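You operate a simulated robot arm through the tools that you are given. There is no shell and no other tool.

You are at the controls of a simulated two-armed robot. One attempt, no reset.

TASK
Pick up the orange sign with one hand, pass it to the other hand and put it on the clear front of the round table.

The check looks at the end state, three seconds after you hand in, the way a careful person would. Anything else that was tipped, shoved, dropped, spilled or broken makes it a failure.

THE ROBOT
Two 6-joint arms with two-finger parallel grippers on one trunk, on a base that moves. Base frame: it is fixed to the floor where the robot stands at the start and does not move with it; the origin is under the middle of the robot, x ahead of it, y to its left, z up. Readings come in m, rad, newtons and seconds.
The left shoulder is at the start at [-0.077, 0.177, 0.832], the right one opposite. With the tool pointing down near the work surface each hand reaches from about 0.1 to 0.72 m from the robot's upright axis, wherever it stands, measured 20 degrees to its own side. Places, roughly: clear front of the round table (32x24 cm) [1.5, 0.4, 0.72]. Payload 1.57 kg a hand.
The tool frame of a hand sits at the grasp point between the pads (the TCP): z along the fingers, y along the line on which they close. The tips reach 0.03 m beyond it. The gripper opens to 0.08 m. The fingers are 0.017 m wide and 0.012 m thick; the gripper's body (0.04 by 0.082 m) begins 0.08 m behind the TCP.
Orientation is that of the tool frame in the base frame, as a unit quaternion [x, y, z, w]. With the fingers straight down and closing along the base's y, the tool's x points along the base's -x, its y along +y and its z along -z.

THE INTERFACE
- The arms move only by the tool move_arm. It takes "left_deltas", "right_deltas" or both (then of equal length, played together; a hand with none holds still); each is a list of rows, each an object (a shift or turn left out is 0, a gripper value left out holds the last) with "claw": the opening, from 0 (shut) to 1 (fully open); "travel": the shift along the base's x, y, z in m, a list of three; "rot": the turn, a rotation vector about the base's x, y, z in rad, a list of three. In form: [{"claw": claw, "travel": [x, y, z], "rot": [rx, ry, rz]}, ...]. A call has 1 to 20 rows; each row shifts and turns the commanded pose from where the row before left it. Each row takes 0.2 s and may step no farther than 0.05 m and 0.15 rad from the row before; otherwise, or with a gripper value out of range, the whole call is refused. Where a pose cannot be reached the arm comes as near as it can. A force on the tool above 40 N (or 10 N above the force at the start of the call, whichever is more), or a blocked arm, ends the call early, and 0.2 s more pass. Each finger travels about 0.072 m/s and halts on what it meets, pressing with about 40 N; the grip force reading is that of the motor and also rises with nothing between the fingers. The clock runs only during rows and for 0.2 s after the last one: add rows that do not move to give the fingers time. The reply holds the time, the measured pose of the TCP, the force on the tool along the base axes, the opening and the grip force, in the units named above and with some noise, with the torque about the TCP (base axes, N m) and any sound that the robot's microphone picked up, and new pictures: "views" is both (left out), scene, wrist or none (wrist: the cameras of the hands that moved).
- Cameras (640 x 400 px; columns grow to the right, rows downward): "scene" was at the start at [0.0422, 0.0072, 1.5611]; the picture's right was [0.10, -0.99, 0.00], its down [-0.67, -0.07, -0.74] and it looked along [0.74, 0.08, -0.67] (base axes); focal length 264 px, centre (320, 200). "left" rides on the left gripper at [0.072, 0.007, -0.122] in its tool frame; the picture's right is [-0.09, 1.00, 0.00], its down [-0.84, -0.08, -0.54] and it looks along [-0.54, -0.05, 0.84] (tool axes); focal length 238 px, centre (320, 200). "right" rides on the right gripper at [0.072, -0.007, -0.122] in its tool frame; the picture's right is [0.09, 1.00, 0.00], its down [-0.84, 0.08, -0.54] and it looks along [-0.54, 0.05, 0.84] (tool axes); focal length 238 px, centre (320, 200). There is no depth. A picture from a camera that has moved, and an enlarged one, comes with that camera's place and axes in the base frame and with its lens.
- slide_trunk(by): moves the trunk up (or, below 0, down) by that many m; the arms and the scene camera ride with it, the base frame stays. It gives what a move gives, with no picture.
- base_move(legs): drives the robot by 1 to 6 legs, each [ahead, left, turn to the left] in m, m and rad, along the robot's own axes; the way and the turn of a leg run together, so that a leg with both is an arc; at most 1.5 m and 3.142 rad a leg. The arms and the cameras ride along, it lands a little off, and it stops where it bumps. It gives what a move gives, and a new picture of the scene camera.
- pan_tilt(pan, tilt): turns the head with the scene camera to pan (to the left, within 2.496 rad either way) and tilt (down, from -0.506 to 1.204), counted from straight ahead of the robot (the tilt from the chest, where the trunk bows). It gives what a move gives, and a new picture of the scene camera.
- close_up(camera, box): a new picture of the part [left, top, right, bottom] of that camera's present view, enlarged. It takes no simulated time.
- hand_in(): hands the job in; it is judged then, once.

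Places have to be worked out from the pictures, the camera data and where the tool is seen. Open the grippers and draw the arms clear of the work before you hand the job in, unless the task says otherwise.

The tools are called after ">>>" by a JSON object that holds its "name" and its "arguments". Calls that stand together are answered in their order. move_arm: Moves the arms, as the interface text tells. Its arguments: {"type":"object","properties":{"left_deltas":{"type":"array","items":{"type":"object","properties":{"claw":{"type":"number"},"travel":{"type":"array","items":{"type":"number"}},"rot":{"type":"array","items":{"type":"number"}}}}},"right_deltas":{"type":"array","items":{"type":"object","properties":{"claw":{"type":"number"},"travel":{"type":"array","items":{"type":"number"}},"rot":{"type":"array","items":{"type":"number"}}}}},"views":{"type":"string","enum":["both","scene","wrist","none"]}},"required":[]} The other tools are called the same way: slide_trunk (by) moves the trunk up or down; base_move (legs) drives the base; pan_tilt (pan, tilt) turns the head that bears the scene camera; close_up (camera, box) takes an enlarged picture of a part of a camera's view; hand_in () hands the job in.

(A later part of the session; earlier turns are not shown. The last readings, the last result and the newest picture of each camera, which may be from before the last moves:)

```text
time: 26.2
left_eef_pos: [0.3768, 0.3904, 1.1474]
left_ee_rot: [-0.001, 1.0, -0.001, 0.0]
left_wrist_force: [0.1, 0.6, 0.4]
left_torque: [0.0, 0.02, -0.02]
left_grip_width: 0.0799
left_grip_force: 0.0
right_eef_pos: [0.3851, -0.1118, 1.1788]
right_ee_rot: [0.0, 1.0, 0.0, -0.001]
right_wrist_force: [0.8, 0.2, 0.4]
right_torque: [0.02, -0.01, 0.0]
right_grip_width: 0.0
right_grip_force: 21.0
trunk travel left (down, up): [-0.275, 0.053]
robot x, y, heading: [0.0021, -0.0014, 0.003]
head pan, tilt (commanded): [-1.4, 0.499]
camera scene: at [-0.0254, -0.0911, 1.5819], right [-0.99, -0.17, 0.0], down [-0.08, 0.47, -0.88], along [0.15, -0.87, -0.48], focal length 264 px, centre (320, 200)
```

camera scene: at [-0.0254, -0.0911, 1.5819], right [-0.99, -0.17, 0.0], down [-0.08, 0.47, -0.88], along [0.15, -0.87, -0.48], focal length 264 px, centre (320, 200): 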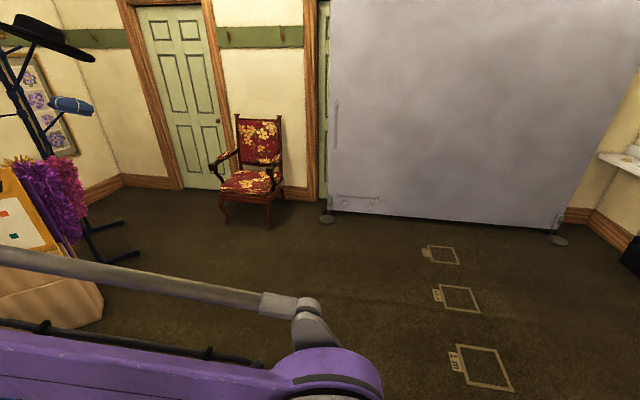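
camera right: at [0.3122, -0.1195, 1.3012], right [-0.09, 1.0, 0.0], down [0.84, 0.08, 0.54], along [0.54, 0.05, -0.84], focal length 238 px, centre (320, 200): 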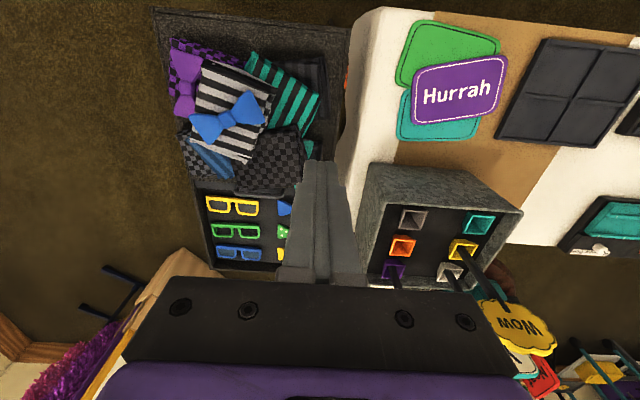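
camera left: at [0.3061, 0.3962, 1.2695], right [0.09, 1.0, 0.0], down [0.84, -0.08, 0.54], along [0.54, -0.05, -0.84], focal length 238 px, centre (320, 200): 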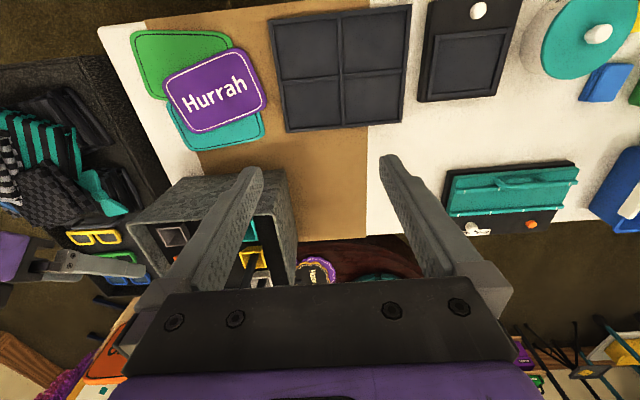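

There is a white kiosk behind on the left (x ≲ −0.55, y ≳ −0.05), but the rear-right floor is free. I back off diagonally to the right so the head can look beneath the work table.

>>> {"name": "base_move", "arguments": {"legs": [[-0.2, -0.3, 0]]}}

>>> {"name": "pan_tilt", "arguments": {"pan": 0.45, "tilt": 1.0}}

```text
time: 29.4
left_eef_pos: [0.1724, 0.0901, 1.1475]
left_ee_rot: [-0.004, 1.0, 0.0, -0.001]
left_wrist_force: [0.1, 0.4, 0.3]
left_torque: [-0.03, -0.05, 0.01]
left_grip_width: 0.0798
left_grip_force: 0.0
right_eef_pos: [0.1852, -0.412, 1.1803]
right_ee_rot: [-0.004, 1.0, 0.001, 0.0]
right_wrist_force: [-0.7, 0.7, -0.1]
right_torque: [0.01, -0.01, -0.02]
right_grip_width: 0.0
right_grip_force: 20.8
trunk travel left (down, up): [-0.275, 0.053]
robot x, y, heading: [-0.2002, -0.3037, 0.008]
head pan, tilt (commanded): [-1.4, 0.499]
camera scene: at [-0.2252, -0.3945, 1.5819], right [-0.98, -0.18, 0.0], down [-0.09, 0.47, -0.88], along [0.16, -0.86, -0.48], focal length 264 px, centre (320, 200)
```

scene: 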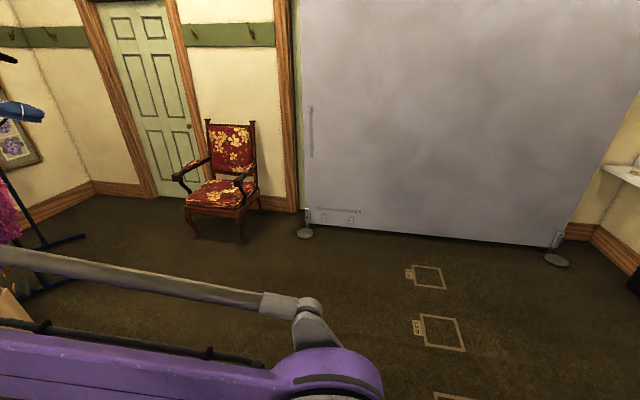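

```text
time: 31.3
left_eef_pos: [0.1738, 0.0907, 1.1481]
left_ee_rot: [-0.004, 1.0, 0.0, -0.001]
left_wrist_force: [0.0, 0.7, -0.3]
left_torque: [-0.01, 0.01, -0.02]
left_grip_width: 0.0802
left_grip_force: 0.1
right_eef_pos: [0.1857, -0.4123, 1.1805]
right_ee_rot: [-0.005, 1.0, 0.0, 0.0]
right_wrist_force: [0.1, 0.7, -0.2]
right_torque: [-0.02, -0.01, 0.01]
right_grip_width: 0.0002
right_grip_force: 21.0
trunk travel left (down, up): [-0.275, 0.053]
robot x, y, heading: [-0.1996, -0.3028, 0.005]
head pan, tilt (commanded): [0.45, 1.0]
camera scene: at [-0.1791, -0.2741, 1.5408], right [0.44, -0.9, 0.0], down [-0.75, -0.37, -0.54], along [0.48, 0.24, -0.84], focal length 264 px, centre (320, 200)
```

scene: 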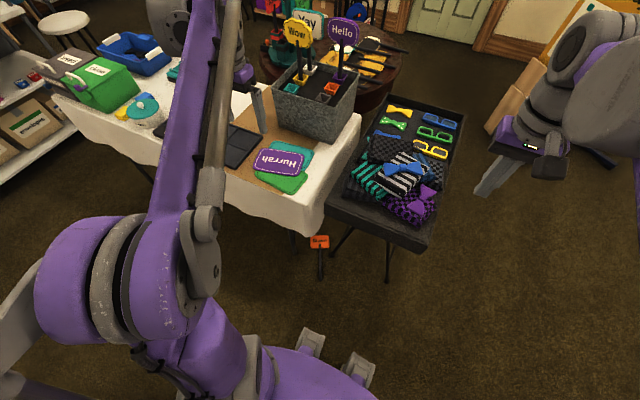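

The sign is visible on the floor, board at about (320, 242) with its stick pointing toward the robot. I zoom in.

>>> {"name": "close_up", "arguments": {"camera": "scene", "box": [260, 200, 400, 300]}}

```text
4.00 times, centred on (330, 250) of scene
camera zoom: at [-0.1791, -0.2741, 1.5408], right [0.44, -0.9, 0.0], down [-0.75, -0.37, -0.54], along [0.48, 0.24, -0.84], focal length 1056 px, centre (280, 0)
```

zoom: 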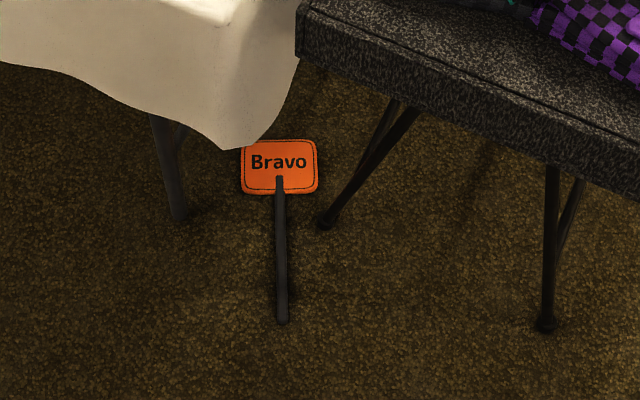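

The sign lies face-up, stick from about (0.21, −0.087) to (0.385, 0.004), board up to (0.466, 0.042), between a tray leg and a table leg. The stick happens to point at the robot, so I turn the base to face along it before reaching down.

>>> {"name": "base_move", "arguments": {"legs": [[0, 0, 0.47]]}}

>>> {"name": "pan_tilt", "arguments": {"pan": 0.0, "tilt": 1.0}}

>>> {"name": "close_up", "arguments": {"camera": "scene", "box": [240, 180, 400, 300]}}

```text
time: 33.0
left_eef_pos: [-0.0431, 0.2152, 1.1477]
left_ee_rot: [-0.233, 0.972, 0.0, 0.0]
left_wrist_force: [-0.9, 0.4, 0.6]
left_torque: [0.0, -0.01, -0.03]
left_grip_width: 0.08
left_grip_force: 0.1
right_eef_pos: [0.1928, -0.2284, 1.1807]
right_ee_rot: [-0.233, 0.972, 0.0, 0.0]
right_wrist_force: [0.0, 0.7, -0.3]
right_torque: [-0.01, 0.04, -0.02]
right_grip_width: 0.0
right_grip_force: 21.0
trunk travel left (down, up): [-0.275, 0.053]
robot x, y, heading: [-0.2051, -0.3031, 0.469]
head pan, tilt (commanded): [0.45, 1.0]
camera scene: at [-0.1949, -0.2677, 1.5408], right [0.8, -0.6, 0.0], down [-0.51, -0.67, -0.54], along [0.33, 0.43, -0.84], focal length 264 px, centre (320, 200)
```

scene: 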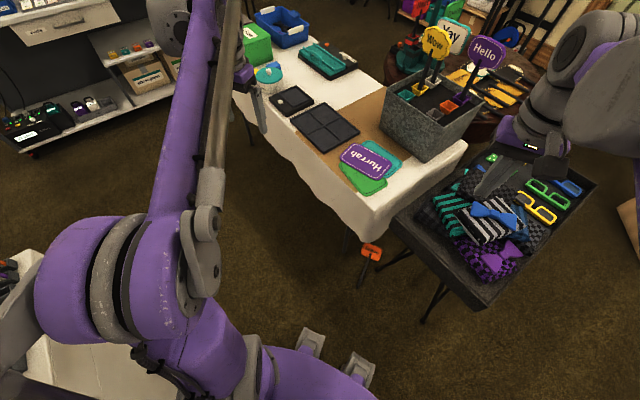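

```text
time: 33.9
left_eef_pos: [-0.0422, 0.2157, 1.1479]
left_ee_rot: [-0.234, 0.972, 0.0, 0.0]
left_wrist_force: [1.0, 0.2, -0.1]
left_torque: [0.04, 0.0, 0.0]
left_grip_width: 0.0801
left_grip_force: 0.0
right_eef_pos: [0.1931, -0.228, 1.1784]
right_ee_rot: [-0.234, 0.972, 0.0, 0.0]
right_wrist_force: [-0.2, 0.4, 0.1]
right_torque: [-0.02, 0.02, 0.02]
right_grip_width: 0.0001
right_grip_force: 20.8
trunk travel left (down, up): [-0.275, 0.053]
robot x, y, heading: [-0.2013, -0.3062, 0.467]
head pan, tilt (commanded): [0.0, 1.0]
camera scene: at [-0.175, -0.2915, 1.5408], right [0.46, -0.89, 0.0], down [-0.75, -0.38, -0.54], along [0.48, 0.25, -0.84], focal length 264 px, centre (320, 200)
```

scene: 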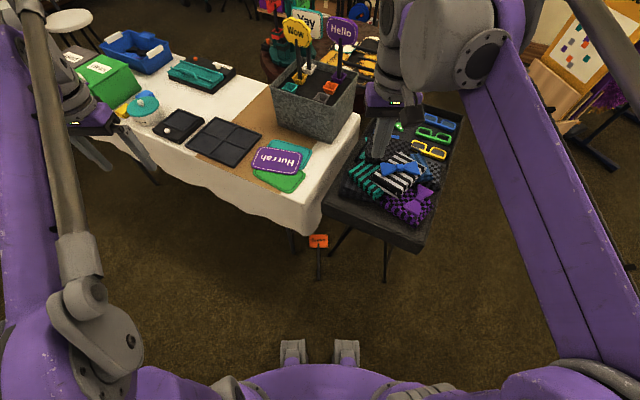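

```text
3.33 times, centred on (320, 240) of scene
camera zoom: at [-0.175, -0.2915, 1.5408], right [0.46, -0.89, 0.0], down [-0.75, -0.38, -0.54], along [0.48, 0.25, -0.84], focal length 880 px, centre (320, 67)
```

zoom: 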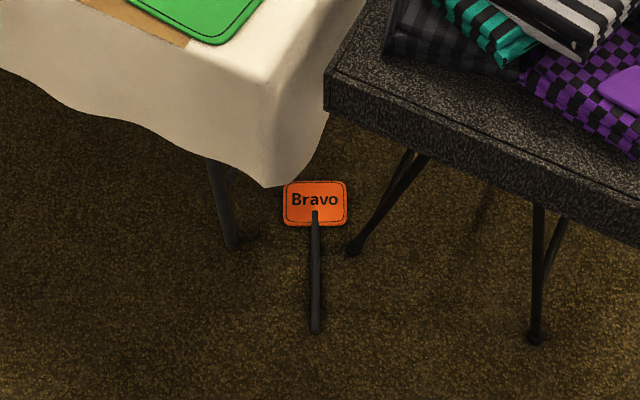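

Facing the stick now: in the robot's own frame it runs from 0.47 to 0.66 m ahead, about 1 cm left of centre, with the tray foot ~6 cm to the right of it. Both hands hang over free floor, so I lower the trunk.

>>> {"name": "slide_trunk", "arguments": {"by": -0.26}}

>>> {"name": "pan_tilt", "arguments": {"pan": 0.0, "tilt": 0.85}}

>>> {"name": "close_up", "arguments": {"camera": "scene", "box": [240, 180, 400, 300]}}

```text
time: 36.6
left_eef_pos: [-0.0424, 0.2163, 0.8881]
left_ee_rot: [-0.234, 0.972, 0.0, 0.0]
left_wrist_force: [0.1, 0.2, 0.5]
left_torque: [-0.03, 0.0, -0.02]
left_grip_width: 0.0798
left_grip_force: 0.2
right_eef_pos: [0.193, -0.2279, 0.9198]
right_ee_rot: [-0.233, 0.972, 0.001, 0.0]
right_wrist_force: [0.8, 0.0, 0.3]
right_torque: [0.01, -0.01, -0.02]
right_grip_width: 0.0001
right_grip_force: 21.0
trunk travel left (down, up): [-0.015, 0.313]
robot x, y, heading: [-0.1998, -0.3047, 0.475]
head pan, tilt (commanded): [0.0, 1.0]
```

```text
time: 37.3
left_eef_pos: [-0.0423, 0.2161, 0.8873]
left_ee_rot: [-0.234, 0.972, 0.0, 0.0]
left_wrist_force: [0.7, -0.2, -0.1]
left_torque: [0.02, 0.04, 0.0]
left_grip_width: 0.0797
left_grip_force: 0.1
right_eef_pos: [0.1941, -0.2281, 0.9207]
right_ee_rot: [-0.233, 0.972, 0.0, 0.0]
right_wrist_force: [0.4, -0.3, 0.1]
right_torque: [0.03, 0.02, -0.01]
right_grip_width: 0.0001
right_grip_force: 21.4
trunk travel left (down, up): [-0.015, 0.313]
robot x, y, heading: [-0.2001, -0.3041, 0.473]
head pan, tilt (commanded): [0.0, 0.85]
camera scene: at [-0.1236, -0.2654, 1.2846], right [0.45, -0.89, 0.0], down [-0.67, -0.34, -0.66], along [0.59, 0.3, -0.75], focal length 264 px, centre (320, 200)
```

scene: 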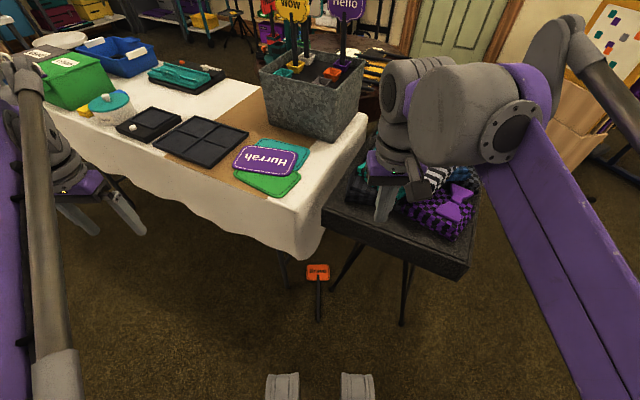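

```text
3.33 times, centred on (320, 240) of scene
camera zoom: at [-0.1236, -0.2654, 1.2846], right [0.45, -0.89, 0.0], down [-0.67, -0.34, -0.66], along [0.59, 0.3, -0.75], focal length 880 px, centre (320, 67)
```

zoom: 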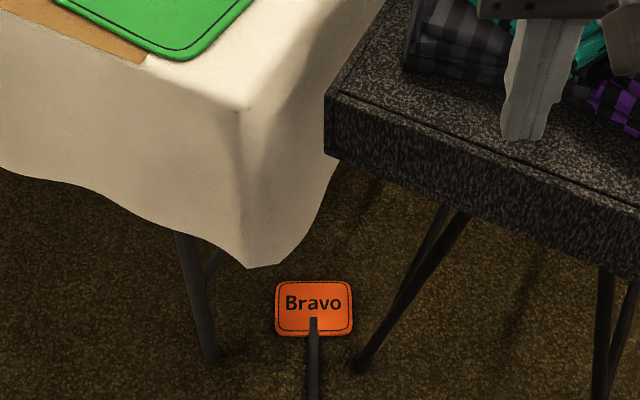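

Both views agree: junction of stick and board at 0.662 m ahead, tray foot at 0.62 m ahead and 6 cm right. I bring the open left hand down in front of the robot, still short of the furniture, and shift the right hand away.

>>> {"name": "move_arm", "arguments": {"left_deltas": [{"claw": 0.8, "travel": [0.0128, -0.0249, -0.04]}, {"travel": [0.0128, -0.0249, -0.04]}, {"travel": [0.0128, -0.0249, -0.04]}, {"travel": [0.0128, -0.0249, -0.04]}, {"travel": [0.0128, -0.0249, -0.04]}, {"travel": [0.0128, -0.0249, -0.04]}, {"travel": [0.0128, -0.0249, -0.04]}, {"travel": [0.0128, -0.0249, -0.04]}, {"travel": [0.0128, -0.0249, -0.04]}, {"travel": [0.0128, -0.0249, -0.04]}, {"travel": [0.0128, -0.0249, -0.04]}, {"travel": [0.0128, -0.0249, -0.04]}], "right_deltas": [{"travel": [-0.002, -0.015, 0]}, {"travel": [-0.002, -0.015, 0]}, {"travel": [-0.002, -0.015, 0]}, {"travel": [-0.002, -0.015, 0]}, {"travel": [-0.002, -0.015, 0]}, {"travel": [-0.002, -0.015, 0]}, {"travel": [-0.002, -0.015, 0]}, {"travel": [-0.002, -0.015, 0]}, {"travel": [-0.002, -0.015, 0]}, {"travel": [-0.002, -0.015, 0]}, {"travel": [-0.002, -0.015, 0]}, {"travel": [-0.002, -0.015, 0]}]}}

```text
time: 39.9
left_eef_pos: [0.1127, -0.0881, 0.4042]
left_ee_rot: [-0.234, 0.972, 0.0, 0.0]
left_wrist_force: [-0.3, 0.3, 0.4]
left_torque: [0.01, 0.01, 0.04]
left_grip_width: 0.064
left_grip_force: 0.1
right_eef_pos: [0.1716, -0.4075, 0.9181]
right_ee_rot: [-0.233, 0.973, 0.0, 0.0]
right_wrist_force: [0.4, -0.7, 0.4]
right_torque: [0.03, -0.01, 0.0]
right_grip_width: 0.0
right_grip_force: 21.0
trunk travel left (down, up): [-0.015, 0.313]
robot x, y, heading: [-0.1997, -0.3014, 0.47]
head pan, tilt (commanded): [0.0, 0.85]
camera scene: at [-0.1233, -0.2655, 1.2846], right [0.45, -0.89, 0.0], down [-0.67, -0.34, -0.66], along [0.59, 0.3, -0.75], focal length 264 px, centre (320, 200)
camera right: at [0.1107, -0.4458, 1.0403], right [-0.53, 0.85, 0.0], down [0.71, 0.45, 0.54], along [0.46, 0.29, -0.84], focal length 238 px, centre (320, 200)
camera left: at [0.0462, -0.1153, 0.5269], right [-0.37, 0.93, 0.0], down [0.78, 0.31, 0.54], along [0.5, 0.2, -0.84], focal length 238 px, centre (320, 200)
```

scene: 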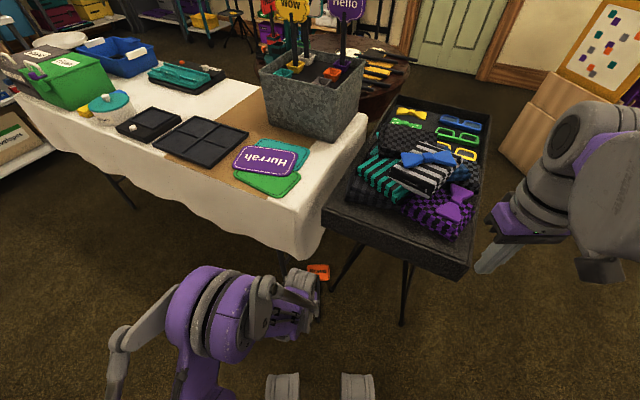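
right: 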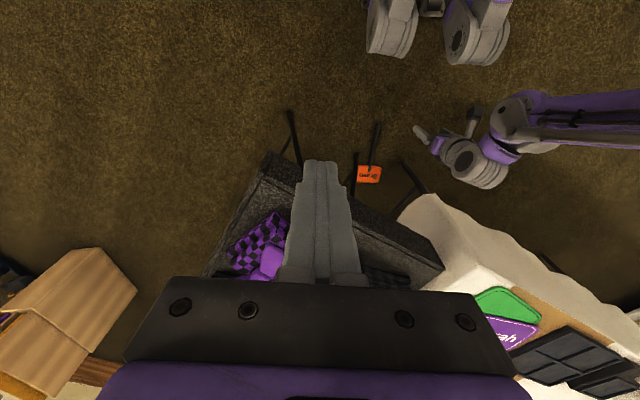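
left: 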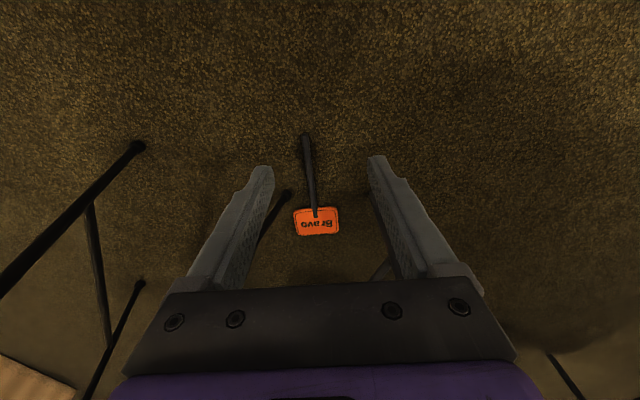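

The wrist view puts the stick at 0.47–0.665 m ahead, 1 cm left of centre, in line with the open fingers. I go down low first, then forward under the gap to hover above the stick.

>>> {"name": "move_arm", "arguments": {"left_deltas": [{"claw": 0.8, "travel": [0.0065, -0.0039, -0.044]}, {"travel": [0.0065, -0.0039, -0.044]}, {"travel": [0.0065, -0.0039, -0.044]}, {"travel": [0.0065, -0.0039, -0.044]}, {"travel": [0.0065, -0.0039, -0.044]}, {"travel": [0.0065, -0.0039, -0.044]}, {"travel": [0.0389, 0.0199, -0.01]}, {"travel": [0.0389, 0.0199, -0.01]}, {"travel": [0.0389, 0.0199, -0.01]}, {"travel": [0.0389, 0.0199, -0.01]}, {"travel": [0, 0, 0]}]}}

```text
time: 42.3
left_eef_pos: [0.2671, -0.0328, 0.1795]
left_ee_rot: [-0.233, 0.972, 0.0, 0.0]
left_wrist_force: [-0.4, 0.0, 0.4]
left_torque: [-0.01, 0.0, -0.01]
left_grip_width: 0.064
left_grip_force: 0.1
left hand out of reach, approached as far as the arm can: row 7, 8, 9, 10
right_eef_pos: [0.1701, -0.4066, 0.9198]
right_ee_rot: [-0.234, 0.972, 0.0, 0.0]
right_wrist_force: [0.2, 0.4, -0.3]
right_torque: [-0.03, -0.02, -0.02]
right_grip_width: 0.0
right_grip_force: 20.9
trunk travel left (down, up): [-0.015, 0.313]
robot x, y, heading: [-0.2017, -0.304, 0.477]
head pan, tilt (commanded): [0.0, 0.85]
camera scene: at [-0.1236, -0.2654, 1.2846], right [0.45, -0.89, 0.0], down [-0.67, -0.34, -0.66], along [0.59, 0.3, -0.75], focal length 264 px, centre (320, 200)
camera left: at [0.2009, -0.0605, 0.3017], right [-0.37, 0.93, 0.0], down [0.78, 0.31, 0.54], along [0.5, 0.2, -0.84], focal length 238 px, centre (320, 200)
```

scene: 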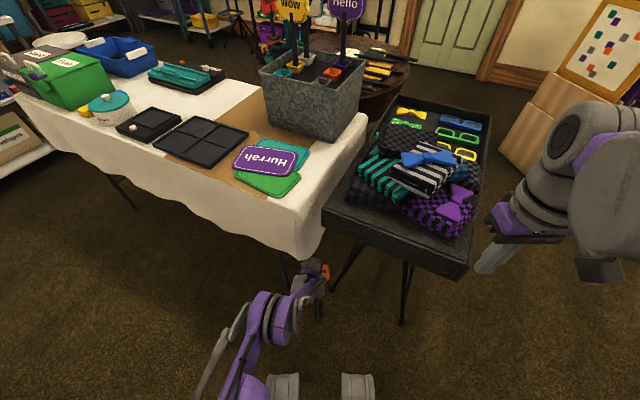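
left: 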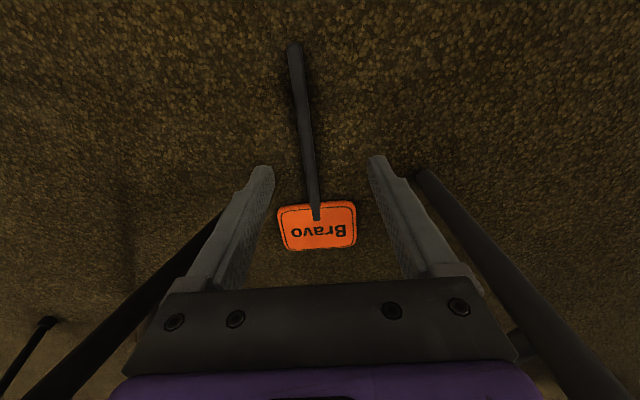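

That pose is just beyond the arm's reach with the tool vertical. I draw the hand back a little and drive the base forward 12 cm so the sign comes well within reach.

>>> {"name": "move_arm", "arguments": {"left_deltas": [{"travel": [-0.0347, -0.0178, 0.015]}, {"travel": [-0.0347, -0.0178, 0.015]}, {"travel": [-0.0347, -0.0178, 0.015]}, {"travel": [-0.0347, -0.0178, 0.015]}, {"travel": [0, 0, 0]}], "views": "none"}}

>>> {"name": "base_move", "arguments": {"legs": [[0.12, 0, 0]]}}

```text
time: 43.5
left_eef_pos: [0.1265, -0.1046, 0.241]
left_ee_rot: [-0.233, 0.972, 0.0, 0.0]
left_wrist_force: [0.4, -0.4, 0.4]
left_torque: [0.0, -0.02, -0.02]
left_grip_width: 0.0639
left_grip_force: 0.1
right_eef_pos: [0.1712, -0.4066, 0.9183]
right_ee_rot: [-0.234, 0.972, 0.0, 0.0]
right_wrist_force: [0.8, 0.3, -0.1]
right_torque: [-0.04, 0.01, 0.01]
right_grip_width: 0.0
right_grip_force: 21.3
trunk travel left (down, up): [-0.015, 0.313]
robot x, y, heading: [-0.2033, -0.3051, 0.473]
head pan, tilt (commanded): [0.0, 0.85]
```

```text
time: 44.7
left_eef_pos: [0.2357, -0.0482, 0.241]
left_ee_rot: [-0.234, 0.972, 0.0, 0.0]
left_wrist_force: [-0.1, 0.6, 0.0]
left_torque: [-0.01, 0.0, -0.02]
left_grip_width: 0.0641
left_grip_force: 0.1
right_eef_pos: [0.2794, -0.3514, 0.9186]
right_ee_rot: [-0.234, 0.972, -0.001, 0.0]
right_wrist_force: [0.0, -0.4, 0.0]
right_torque: [-0.04, 0.04, 0.02]
right_grip_width: 0.0
right_grip_force: 21.1
trunk travel left (down, up): [-0.015, 0.313]
robot x, y, heading: [-0.0958, -0.2475, 0.471]
head pan, tilt (commanded): [0.0, 0.85]
camera scene: at [-0.0149, -0.2099, 1.2846], right [0.45, -0.89, 0.0], down [-0.67, -0.34, -0.66], along [0.59, 0.3, -0.75], focal length 264 px, centre (320, 200)
```

scene: 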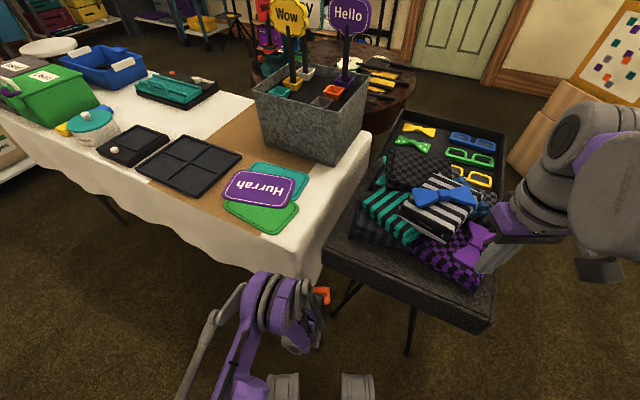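

Base moved as expected. I now place the left hand above the stick grip point (0.3065, −0.033) at z≈0.10 and look.

>>> {"name": "move_arm", "arguments": {"left_deltas": [{"claw": 0.8, "travel": [0.0, -0.008, -0.035]}, {"travel": [0.02, 0.004, -0.035]}, {"travel": [0.025, 0.01, -0.035]}, {"travel": [0.0258, 0.0096, -0.035]}, {"travel": [0, 0, 0]}]}}

```text
time: 45.9
left_eef_pos: [0.2947, -0.0292, 0.1393]
left_ee_rot: [-0.234, 0.972, 0.0, 0.001]
left_wrist_force: [0.7, -0.7, 0.5]
left_torque: [-0.01, -0.02, -0.02]
left_grip_width: 0.0641
left_grip_force: 0.0
left hand out of reach, approached as far as the arm can: row 4
right_eef_pos: [0.2791, -0.3527, 0.9192]
right_ee_rot: [-0.234, 0.972, -0.001, 0.0]
right_wrist_force: [0.2, 0.6, -0.8]
right_torque: [0.0, 0.0, 0.01]
right_grip_width: 0.0
right_grip_force: 21.5
trunk travel left (down, up): [-0.015, 0.313]
robot x, y, heading: [-0.0931, -0.2491, 0.472]
head pan, tilt (commanded): [0.0, 0.85]
camera scene: at [-0.0155, -0.2102, 1.2846], right [0.45, -0.89, 0.0], down [-0.67, -0.34, -0.66], along [0.59, 0.3, -0.75], focal length 264 px, centre (320, 200)
camera left: at [0.2284, -0.057, 0.2606], right [-0.37, 0.93, 0.0], down [0.78, 0.31, 0.54], along [0.5, 0.2, -0.84], focal length 238 px, centre (320, 200)
```

scene: 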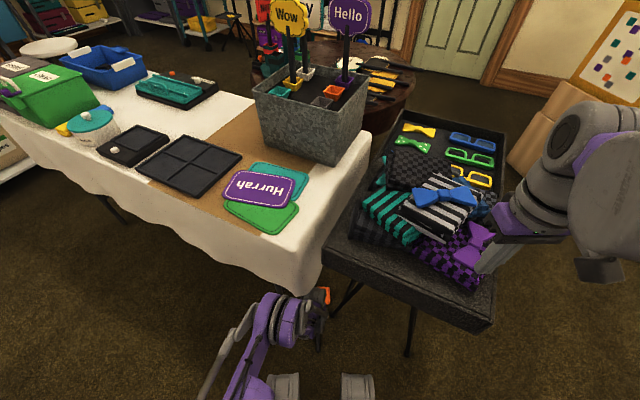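
left: 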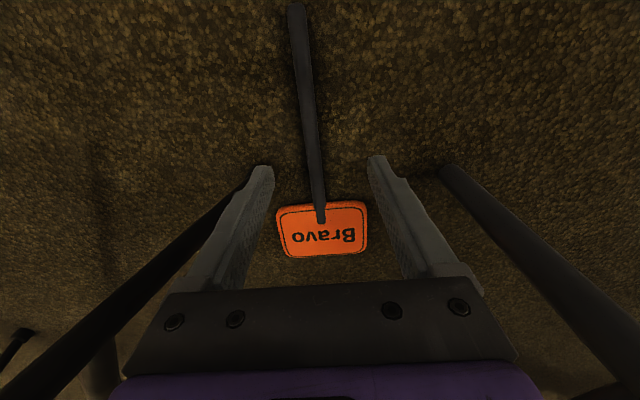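

The hand stops at z≈0.14 here although the radius is moderate, so a joint limit rather than length is at work. I test how low the hand can get closer in, over bare floor on the near side of the stick.

>>> {"name": "move_arm", "arguments": {"left_deltas": [{"travel": [-0.03, -0.0153, 0.0]}, {"travel": [-0.03, -0.0153, 0.0]}, {"travel": [0, 0, -0.03]}, {"travel": [0, 0, -0.03]}, {"travel": [0, 0, -0.02]}, {"travel": [0, 0, 0]}], "views": "wrist"}}

```text
time: 47.3
left_eef_pos: [0.2326, -0.0595, 0.1273]
left_ee_rot: [-0.234, 0.972, 0.0, 0.0]
left_wrist_force: [-0.5, -0.2, -0.7]
left_torque: [0.06, -0.01, 0.04]
left_grip_width: 0.0638
left_grip_force: 0.1
left hand out of reach, approached as far as the arm can: row 3, 4, 5
right_eef_pos: [0.2796, -0.3521, 0.92]
right_ee_rot: [-0.233, 0.972, 0.0, 0.0]
right_wrist_force: [0.6, 0.0, 0.0]
right_torque: [0.01, 0.0, -0.02]
right_grip_width: 0.0001
right_grip_force: 21.5
trunk travel left (down, up): [-0.015, 0.313]
robot x, y, heading: [-0.0943, -0.2446, 0.471]
head pan, tilt (commanded): [0.0, 0.85]
camera left: at [0.1657, -0.0885, 0.25], right [-0.37, 0.93, 0.0], down [0.78, 0.31, 0.54], along [0.5, 0.2, -0.84], focal length 238 px, centre (320, 200)
```

left: 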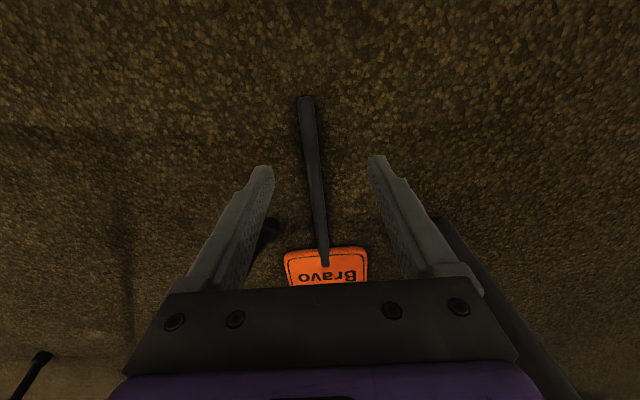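

The lowest the vertical tool gets here is z≈0.127, which is not enough for the floor. I test whether a pitched tool, with the last bit of trunk travel, gets lower.

>>> {"name": "slide_trunk", "arguments": {"by": -0.014}}

>>> {"name": "move_arm", "arguments": {"left_deltas": [{"travel": [0, 0, 0.01], "rot": [0.066, -0.13, 0]}, {"travel": [0, 0, 0], "rot": [0.066, -0.13, 0]}, {"travel": [0, 0, 0], "rot": [0.066, -0.13, 0]}, {"travel": [0, 0, -0.02]}, {"travel": [0, 0, -0.02]}, {"travel": [0, 0, -0.02]}, {"travel": [0, 0, -0.02]}, {"travel": [0, 0, 0]}]}}

```text
time: 47.9
left_eef_pos: [0.2329, -0.0617, 0.1193]
left_ee_rot: [-0.233, 0.972, 0.0, 0.0]
left_wrist_force: [-0.4, 0.0, 0.0]
left_torque: [0.02, 0.01, -0.03]
left_grip_width: 0.0641
left_grip_force: 0.0
right_eef_pos: [0.2799, -0.352, 0.9046]
right_ee_rot: [-0.234, 0.972, 0.0, 0.0]
right_wrist_force: [-0.2, 0.5, 0.1]
right_torque: [0.0, -0.01, 0.01]
right_grip_width: 0.0
right_grip_force: 21.4
trunk travel left (down, up): [-0.001, 0.327]
robot x, y, heading: [-0.0893, -0.2506, 0.473]
head pan, tilt (commanded): [0.0, 0.85]
```

```text
time: 49.7
left_eef_pos: [0.2989, -0.0483, 0.1405]
left_ee_rot: [-0.228, 0.949, 0.05, 0.212]
left_wrist_force: [0.3, 0.6, 0.2]
left_torque: [0.01, -0.01, -0.04]
left_grip_width: 0.0637
left_grip_force: 0.1
left hand out of reach, approached as far as the arm can: row 1, 2, 3, 4, 5, 6, 7
right_eef_pos: [0.2793, -0.352, 0.9053]
right_ee_rot: [-0.234, 0.972, 0.001, 0.0]
right_wrist_force: [0.4, -0.9, 0.0]
right_torque: [0.02, 0.01, 0.03]
right_grip_width: 0.0
right_grip_force: 21.6
trunk travel left (down, up): [-0.001, 0.327]
robot x, y, heading: [-0.0922, -0.2512, 0.475]
head pan, tilt (commanded): [0.0, 0.85]
camera scene: at [-0.0142, -0.2096, 1.2747], right [0.45, -0.89, 0.0], down [-0.67, -0.34, -0.66], along [0.59, 0.3, -0.75], focal length 264 px, centre (320, 200)
camera left: at [0.1926, -0.0965, 0.2207], right [-0.38, 0.93, 0.04], down [0.51, 0.17, 0.85], along [0.78, 0.34, -0.53], focal length 238 px, centre (320, 200)
```

scene: 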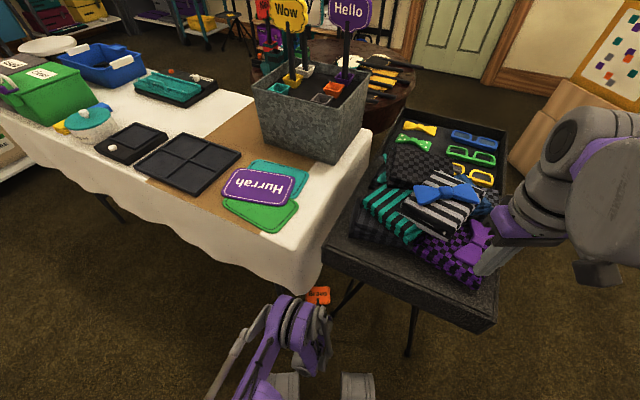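
left: 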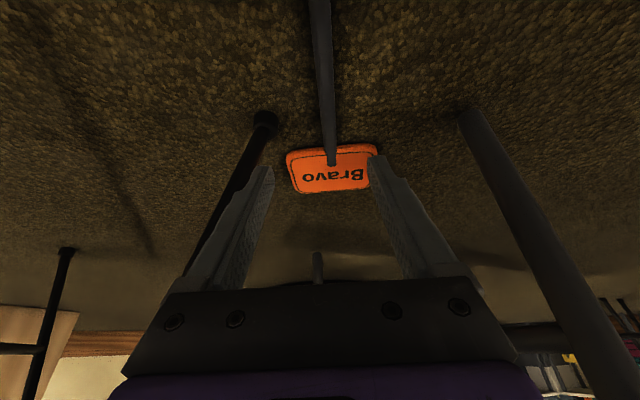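

Pitching does not help; the wrist itself cannot go lower here. I check whether the limit is lower toward the arm's outer side, over the bare floor to the robot's left.

>>> {"name": "move_arm", "arguments": {"left_deltas": [{"travel": [-0.02, -0.01, 0.02], "rot": [-0.066, 0.13, 0]}, {"travel": [-0.03, 0.0, 0.02], "rot": [-0.066, 0.13, 0]}, {"travel": [-0.03, 0.02, 0.01], "rot": [-0.066, 0.13, 0]}, {"travel": [-0.025, 0.04, 0]}, {"travel": [-0.025, 0.04, 0]}, {"travel": [-0.025, 0.04, 0]}, {"travel": [-0.025, 0.04, 0]}, {"travel": [-0.025, 0.04, 0]}, {"travel": [0, 0, -0.03]}, {"travel": [0, 0, -0.03]}, {"travel": [0, 0, -0.03]}, {"travel": [0, 0, -0.03]}, {"travel": [0, 0, 0]}]}}

```text
time: 52.5
left_eef_pos: [0.1153, 0.1705, 0.116]
left_ee_rot: [-0.233, 0.972, 0.0, 0.0]
left_wrist_force: [-0.6, 0.0, -0.3]
left_torque: [0.0, 0.01, 0.03]
left_grip_width: 0.0638
left_grip_force: 0.1
left hand out of reach, approached as far as the arm can: row 4, 5, 6, 7, 11, 12
right_eef_pos: [0.2782, -0.3518, 0.9057]
right_ee_rot: [-0.234, 0.972, 0.0, 0.0]
right_wrist_force: [0.5, 0.6, -1.0]
right_torque: [-0.01, 0.04, 0.03]
right_grip_width: 0.0
right_grip_force: 21.5
trunk travel left (down, up): [-0.001, 0.327]
robot x, y, heading: [-0.0948, -0.2474, 0.469]
head pan, tilt (commanded): [0.0, 0.85]
camera scene: at [-0.0143, -0.2096, 1.2747], right [0.45, -0.89, 0.0], down [-0.67, -0.34, -0.66], along [0.59, 0.3, -0.75], focal length 264 px, centre (320, 200)
camera left: at [0.0467, 0.1417, 0.2366], right [-0.37, 0.93, 0.0], down [0.78, 0.31, 0.54], along [0.5, 0.2, -0.84], focal length 238 px, centre (320, 200)
```

scene: 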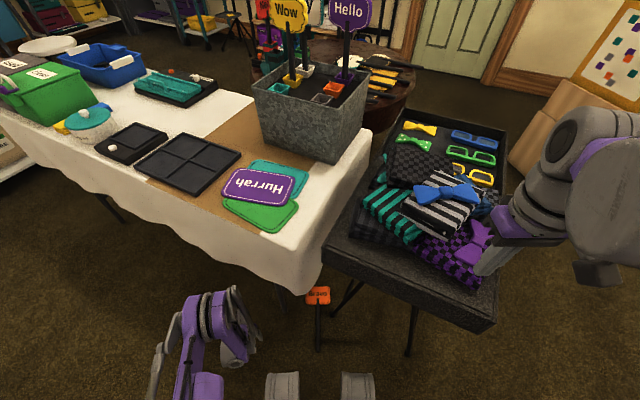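
left: 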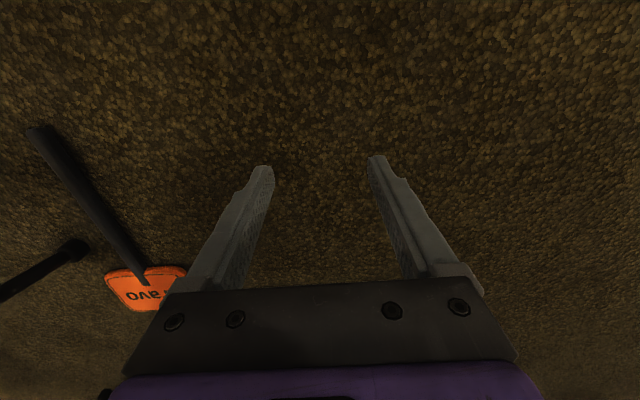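

The limit is the same there, so the bare fingertips cannot get below about 8 cm. Before choosing another way, I examine exactly how the sign lies on the floor.

>>> {"name": "close_up", "arguments": {"camera": "left", "box": [0, 100, 200, 330]}}

>>> {"name": "close_up", "arguments": {"camera": "scene", "box": [280, 270, 360, 360]}}

```text
1.74 times, centred on (100, 215) of left
camera zoom: at [0.0467, 0.1417, 0.2366], right [-0.37, 0.93, 0.0], down [0.78, 0.31, 0.54], along [0.5, 0.2, -0.84], focal length 414 px, centre (703, 174)
```

zoom: 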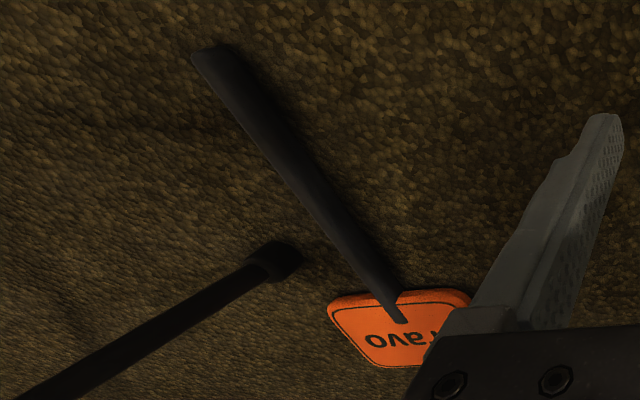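

```text
4.44 times, centred on (320, 315) of scene
camera zoom: at [-0.0143, -0.2096, 1.2747], right [0.45, -0.89, 0.0], down [-0.67, -0.34, -0.66], along [0.59, 0.3, -0.75], focal length 1173 px, centre (320, -311)
```

zoom: 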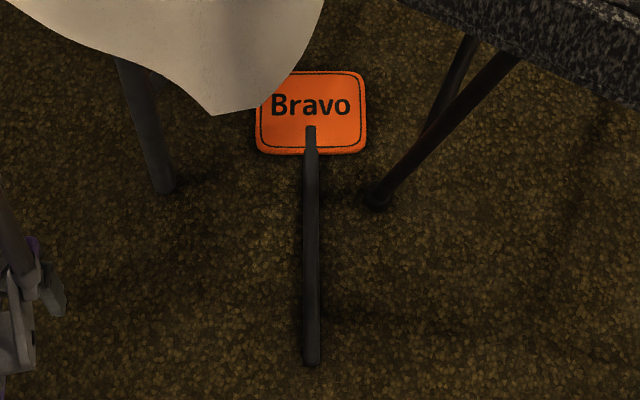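

The stick lies flush on the floor and out of the fingers' reach, so I would have to raise one end first. I look at what is around the robot (kiosk behind-left, its own base) for something to work against.

>>> {"name": "pan_tilt", "arguments": {"pan": 2.0, "tilt": 0.85}}

>>> {"name": "pan_tilt", "arguments": {"pan": -2.4, "tilt": 0.75}}

```text
time: 54.5
left_eef_pos: [0.1143, 0.1705, 0.1147]
left_ee_rot: [-0.233, 0.972, 0.0, 0.0]
left_wrist_force: [0.4, 1.1, 0.2]
left_torque: [0.0, 0.01, 0.01]
left_grip_width: 0.064
left_grip_force: 0.1
right_eef_pos: [0.2791, -0.353, 0.9049]
right_ee_rot: [-0.233, 0.972, 0.001, 0.0]
right_wrist_force: [-0.2, 0.1, 0.1]
right_torque: [0.0, 0.0, -0.01]
right_grip_width: 0.0001
right_grip_force: 21.4
trunk travel left (down, up): [-0.001, 0.327]
robot x, y, heading: [-0.0956, -0.2475, 0.473]
head pan, tilt (commanded): [2.0, 0.85]
camera scene: at [-0.1451, -0.1965, 1.2747], right [0.62, 0.78, 0.0], down [0.59, -0.47, -0.66], along [-0.52, 0.41, -0.75], focal length 264 px, centre (320, 200)
```

scene: 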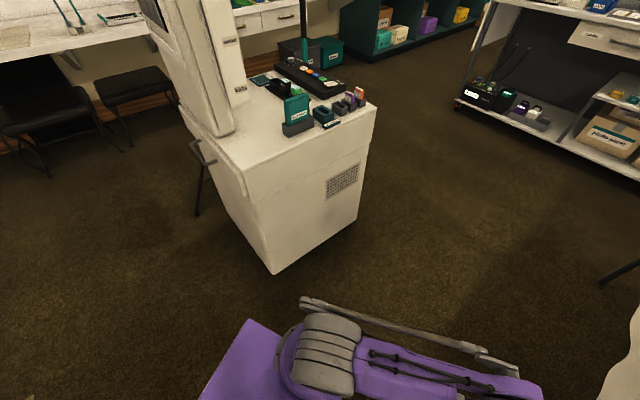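

```text
time: 58.0
left_eef_pos: [0.1139, 0.1711, 0.1154]
left_ee_rot: [-0.233, 0.972, 0.0, 0.0]
left_wrist_force: [-0.1, 0.0, -0.9]
left_torque: [0.0, 0.01, 0.01]
left_grip_width: 0.0641
left_grip_force: 0.1
right_eef_pos: [0.2792, -0.3518, 0.9045]
right_ee_rot: [-0.233, 0.972, 0.0, 0.0]
right_wrist_force: [-0.6, -0.1, -0.9]
right_torque: [0.0, -0.02, 0.0]
right_grip_width: 0.0001
right_grip_force: 21.4
trunk travel left (down, up): [-0.001, 0.327]
robot x, y, heading: [-0.0884, -0.2476, 0.47]
head pan, tilt (commanded): [-2.4, 0.75]
camera scene: at [-0.1128, -0.3228, 1.2827], right [-0.94, 0.35, 0.0], down [0.24, 0.64, -0.73], along [-0.26, -0.69, -0.68], focal length 264 px, centre (320, 200)
```

scene: 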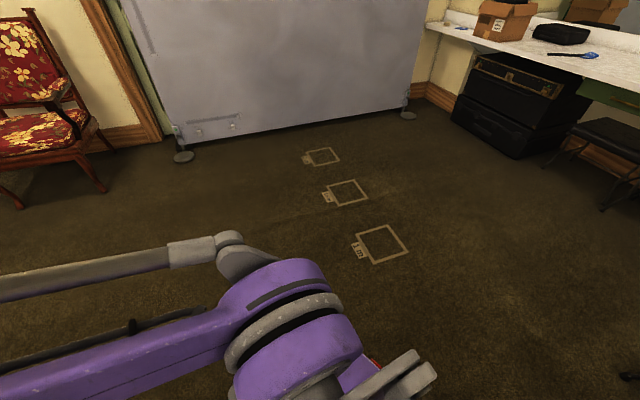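

The kiosk and floor offer little, but one end of the sign could be raised with a stick held in a hand, letting the other hand take it. The "Wow" sign can serve as that stick and go back to its socket afterwards. First I raise the trunk and tuck the left hand up.

>>> {"name": "slide_trunk", "arguments": {"by": 0.32}}

>>> {"name": "move_arm", "arguments": {"left_deltas": [{"claw": 0.8, "travel": [-0.02, -0.006, 0.04]}, {"travel": [-0.02, -0.006, 0.045]}, {"travel": [-0.02, -0.006, 0.045]}, {"travel": [0, 0, 0.049]}, {"travel": [0, 0, 0.049]}, {"travel": [0, 0, 0.049]}, {"travel": [0, 0, 0.049]}, {"travel": [0, 0, 0.049]}, {"travel": [0, 0, 0.049]}, {"travel": [0, 0, 0.049]}, {"travel": [0, 0, 0.049]}, {"travel": [0, 0, 0.049]}, {"travel": [0, 0, 0.049]}, {"travel": [0, 0, 0.049]}, {"travel": [0, 0, 0.049]}, {"travel": [0, 0, 0.049]}], "views": "none"}}

>>> {"name": "pan_tilt", "arguments": {"pan": 0.0, "tilt": 0.7}}

```text
time: 60.8
left_eef_pos: [0.2012, 0.2176, 0.4886]
left_ee_rot: [-0.235, 0.97, 0.015, 0.057]
left_wrist_force: [-3.1, 2.7, -2.1]
left_torque: [-0.21, -0.26, 0.04]
left_grip_width: 0.0636
left_grip_force: 0.1
right_eef_pos: [0.2823, -0.3512, 1.2136]
right_ee_rot: [-0.235, 0.972, 0.001, 0.003]
right_wrist_force: [0.6, 0.4, -0.3]
right_torque: [0.02, -0.03, 0.0]
right_grip_width: 0.0
right_grip_force: 21.7
trunk travel left (down, up): [-0.306, 0.022]
robot x, y, heading: [-0.0941, -0.2434, 0.471]
head pan, tilt (commanded): [-2.4, 0.75]
stopped: the force on the tool passed its limit at 71 N (the readings are from after the stop); the commanded pose is now the measured one
```

```text
time: 64.2
left_eef_pos: [0.1479, 0.2072, 1.256]
left_ee_rot: [-0.234, 0.971, 0.016, 0.055]
left_wrist_force: [0.1, 0.3, 0.4]
left_torque: [0.02, -0.01, 0.02]
left_grip_width: 0.064
left_grip_force: 0.0
left hand out of reach, approached as far as the arm can: row 1, 2
right_eef_pos: [0.2811, -0.3522, 1.2121]
right_ee_rot: [-0.234, 0.972, 0.0, 0.004]
right_wrist_force: [-0.1, -0.2, 0.0]
right_torque: [0.0, 0.0, -0.02]
right_grip_width: 0.0
right_grip_force: 21.3
trunk travel left (down, up): [-0.306, 0.022]
robot x, y, heading: [-0.0909, -0.2476, 0.47]
head pan, tilt (commanded): [-2.4, 0.75]
```

```text
time: 66.3
left_eef_pos: [0.1488, 0.2074, 1.2551]
left_ee_rot: [-0.235, 0.97, 0.015, 0.056]
left_wrist_force: [-0.4, 0.1, 0.3]
left_torque: [-0.01, -0.01, 0.0]
left_grip_width: 0.064
left_grip_force: 0.0
right_eef_pos: [0.2808, -0.3513, 1.2126]
right_ee_rot: [-0.234, 0.972, 0.001, 0.003]
right_wrist_force: [-0.4, -0.3, -0.2]
right_torque: [0.01, 0.04, 0.01]
right_grip_width: 0.0
right_grip_force: 21.5
trunk travel left (down, up): [-0.306, 0.022]
robot x, y, heading: [-0.0943, -0.2491, 0.474]
head pan, tilt (commanded): [0.0, 0.7]
camera scene: at [-0.0544, -0.2301, 1.5986], right [0.45, -0.89, 0.0], down [-0.57, -0.29, -0.76], along [0.68, 0.35, -0.64], focal length 264 px, centre (320, 200)
```

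scene: 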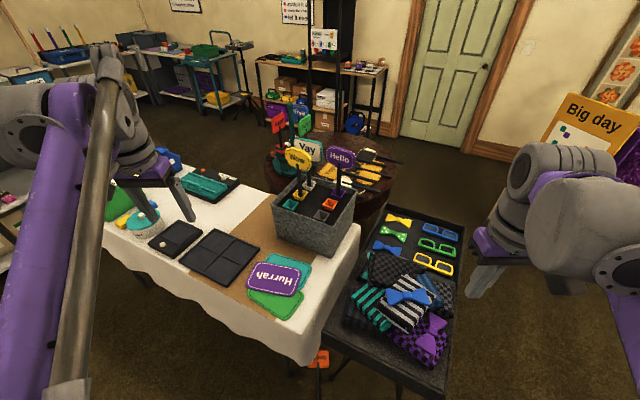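

The trunk move jarred the left hand against something near the table front (71 N), and I must check nothing shifted. The hand is free now; I inspect the table and its contents.

>>> {"name": "close_up", "arguments": {"camera": "scene", "box": [100, 110, 380, 300]}}

>>> {"name": "close_up", "arguments": {"camera": "scene", "box": [240, 250, 400, 400]}}

```text
2.11 times, centred on (240, 205) of scene
camera zoom: at [-0.0544, -0.2301, 1.5986], right [0.45, -0.89, 0.0], down [-0.57, -0.29, -0.76], along [0.68, 0.35, -0.64], focal length 556 px, centre (488, 190)
```

zoom: 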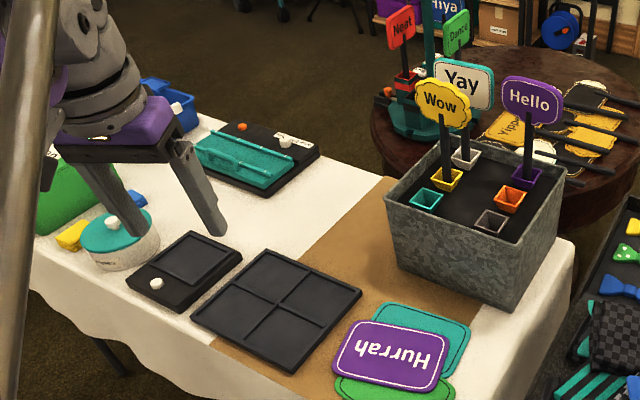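

```text
2.67 times, centred on (320, 325) of scene
camera zoom: at [-0.0544, -0.2301, 1.5986], right [0.45, -0.89, 0.0], down [-0.57, -0.29, -0.76], along [0.68, 0.35, -0.64], focal length 704 px, centre (320, -133)
```

zoom: 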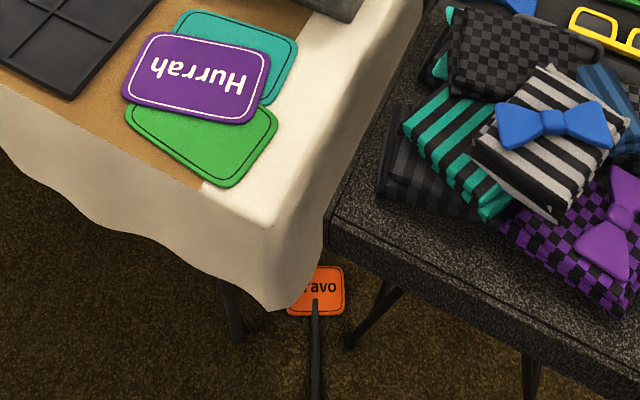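

The sockets and cards are where they were, so nothing shifted. Now I drive back to face the box, centred so that the "Wow" sign lies straight ahead of the right shoulder.

>>> {"name": "base_move", "arguments": {"legs": [[-0.08, 0, 0], [0, 0, -0.472], [0, 0.685, 0], [0.16, 0, 0]]}}

>>> {"name": "pan_tilt", "arguments": {"pan": -0.25, "tilt": 0.7}}

>>> {"name": "close_up", "arguments": {"camera": "scene", "box": [250, 80, 410, 280]}}

```text
time: 76.0
left_eef_pos: [0.4068, 0.7176, 1.2549]
left_ee_rot: [-0.008, 0.998, 0.003, 0.058]
left_wrist_force: [-0.2, 0.7, 0.1]
left_torque: [0.0, -0.02, -0.01]
left_grip_width: 0.0637
left_grip_force: 0.0
right_eef_pos: [0.2804, 0.16, 1.2125]
right_ee_rot: [-0.007, 1.0, 0.0, 0.003]
right_wrist_force: [0.4, -0.1, 0.1]
right_torque: [-0.01, 0.01, 0.02]
right_grip_width: 0.0
right_grip_force: 21.8
trunk travel left (down, up): [-0.306, 0.022]
robot x, y, heading: [-0.0107, 0.4147, 0.017]
head pan, tilt (commanded): [0.0, 0.7]
camera scene: at [0.0322, 0.4161, 1.5984], right [0.01, -1.0, 0.0], down [-0.64, -0.01, -0.77], along [0.77, 0.01, -0.64], focal length 264 px, centre (320, 200)
```

scene: 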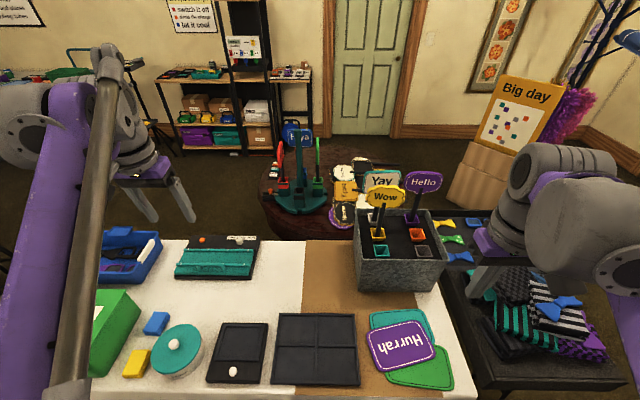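

```text
time: 76.7
left_eef_pos: [0.4079, 0.7185, 1.2549]
left_ee_rot: [-0.008, 0.998, 0.002, 0.057]
left_wrist_force: [0.4, 0.7, 0.6]
left_torque: [0.02, -0.01, -0.02]
left_grip_width: 0.0642
left_grip_force: 0.0
right_eef_pos: [0.2798, 0.1599, 1.2123]
right_ee_rot: [-0.008, 1.0, 0.0, 0.004]
right_wrist_force: [0.9, 0.5, -0.1]
right_torque: [0.01, -0.04, 0.01]
right_grip_width: 0.0002
right_grip_force: 20.6
trunk travel left (down, up): [-0.306, 0.022]
robot x, y, heading: [-0.0097, 0.4165, 0.015]
head pan, tilt (commanded): [-0.25, 0.7]
camera scene: at [0.0312, 0.3952, 1.5986], right [-0.23, -0.97, 0.0], down [-0.63, 0.15, -0.76], along [0.74, -0.18, -0.64], focal length 264 px, centre (320, 200)
```

scene: 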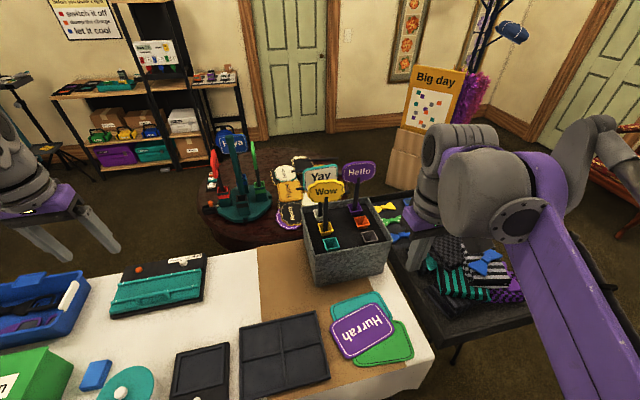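

```text
2.00 times, centred on (330, 180) of scene
camera zoom: at [0.0312, 0.3952, 1.5986], right [-0.23, -0.97, 0.0], down [-0.63, 0.15, -0.76], along [0.74, -0.18, -0.64], focal length 528 px, centre (300, 240)
```

zoom: 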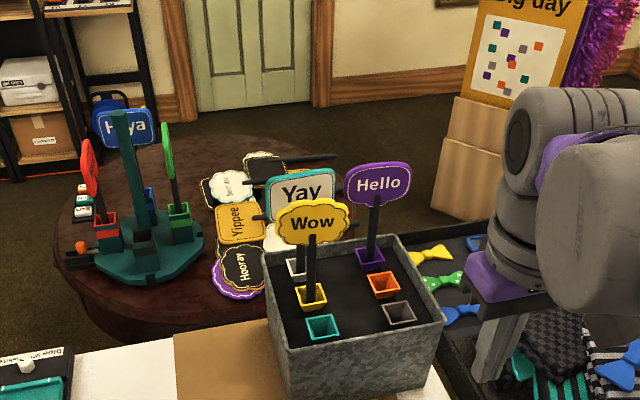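

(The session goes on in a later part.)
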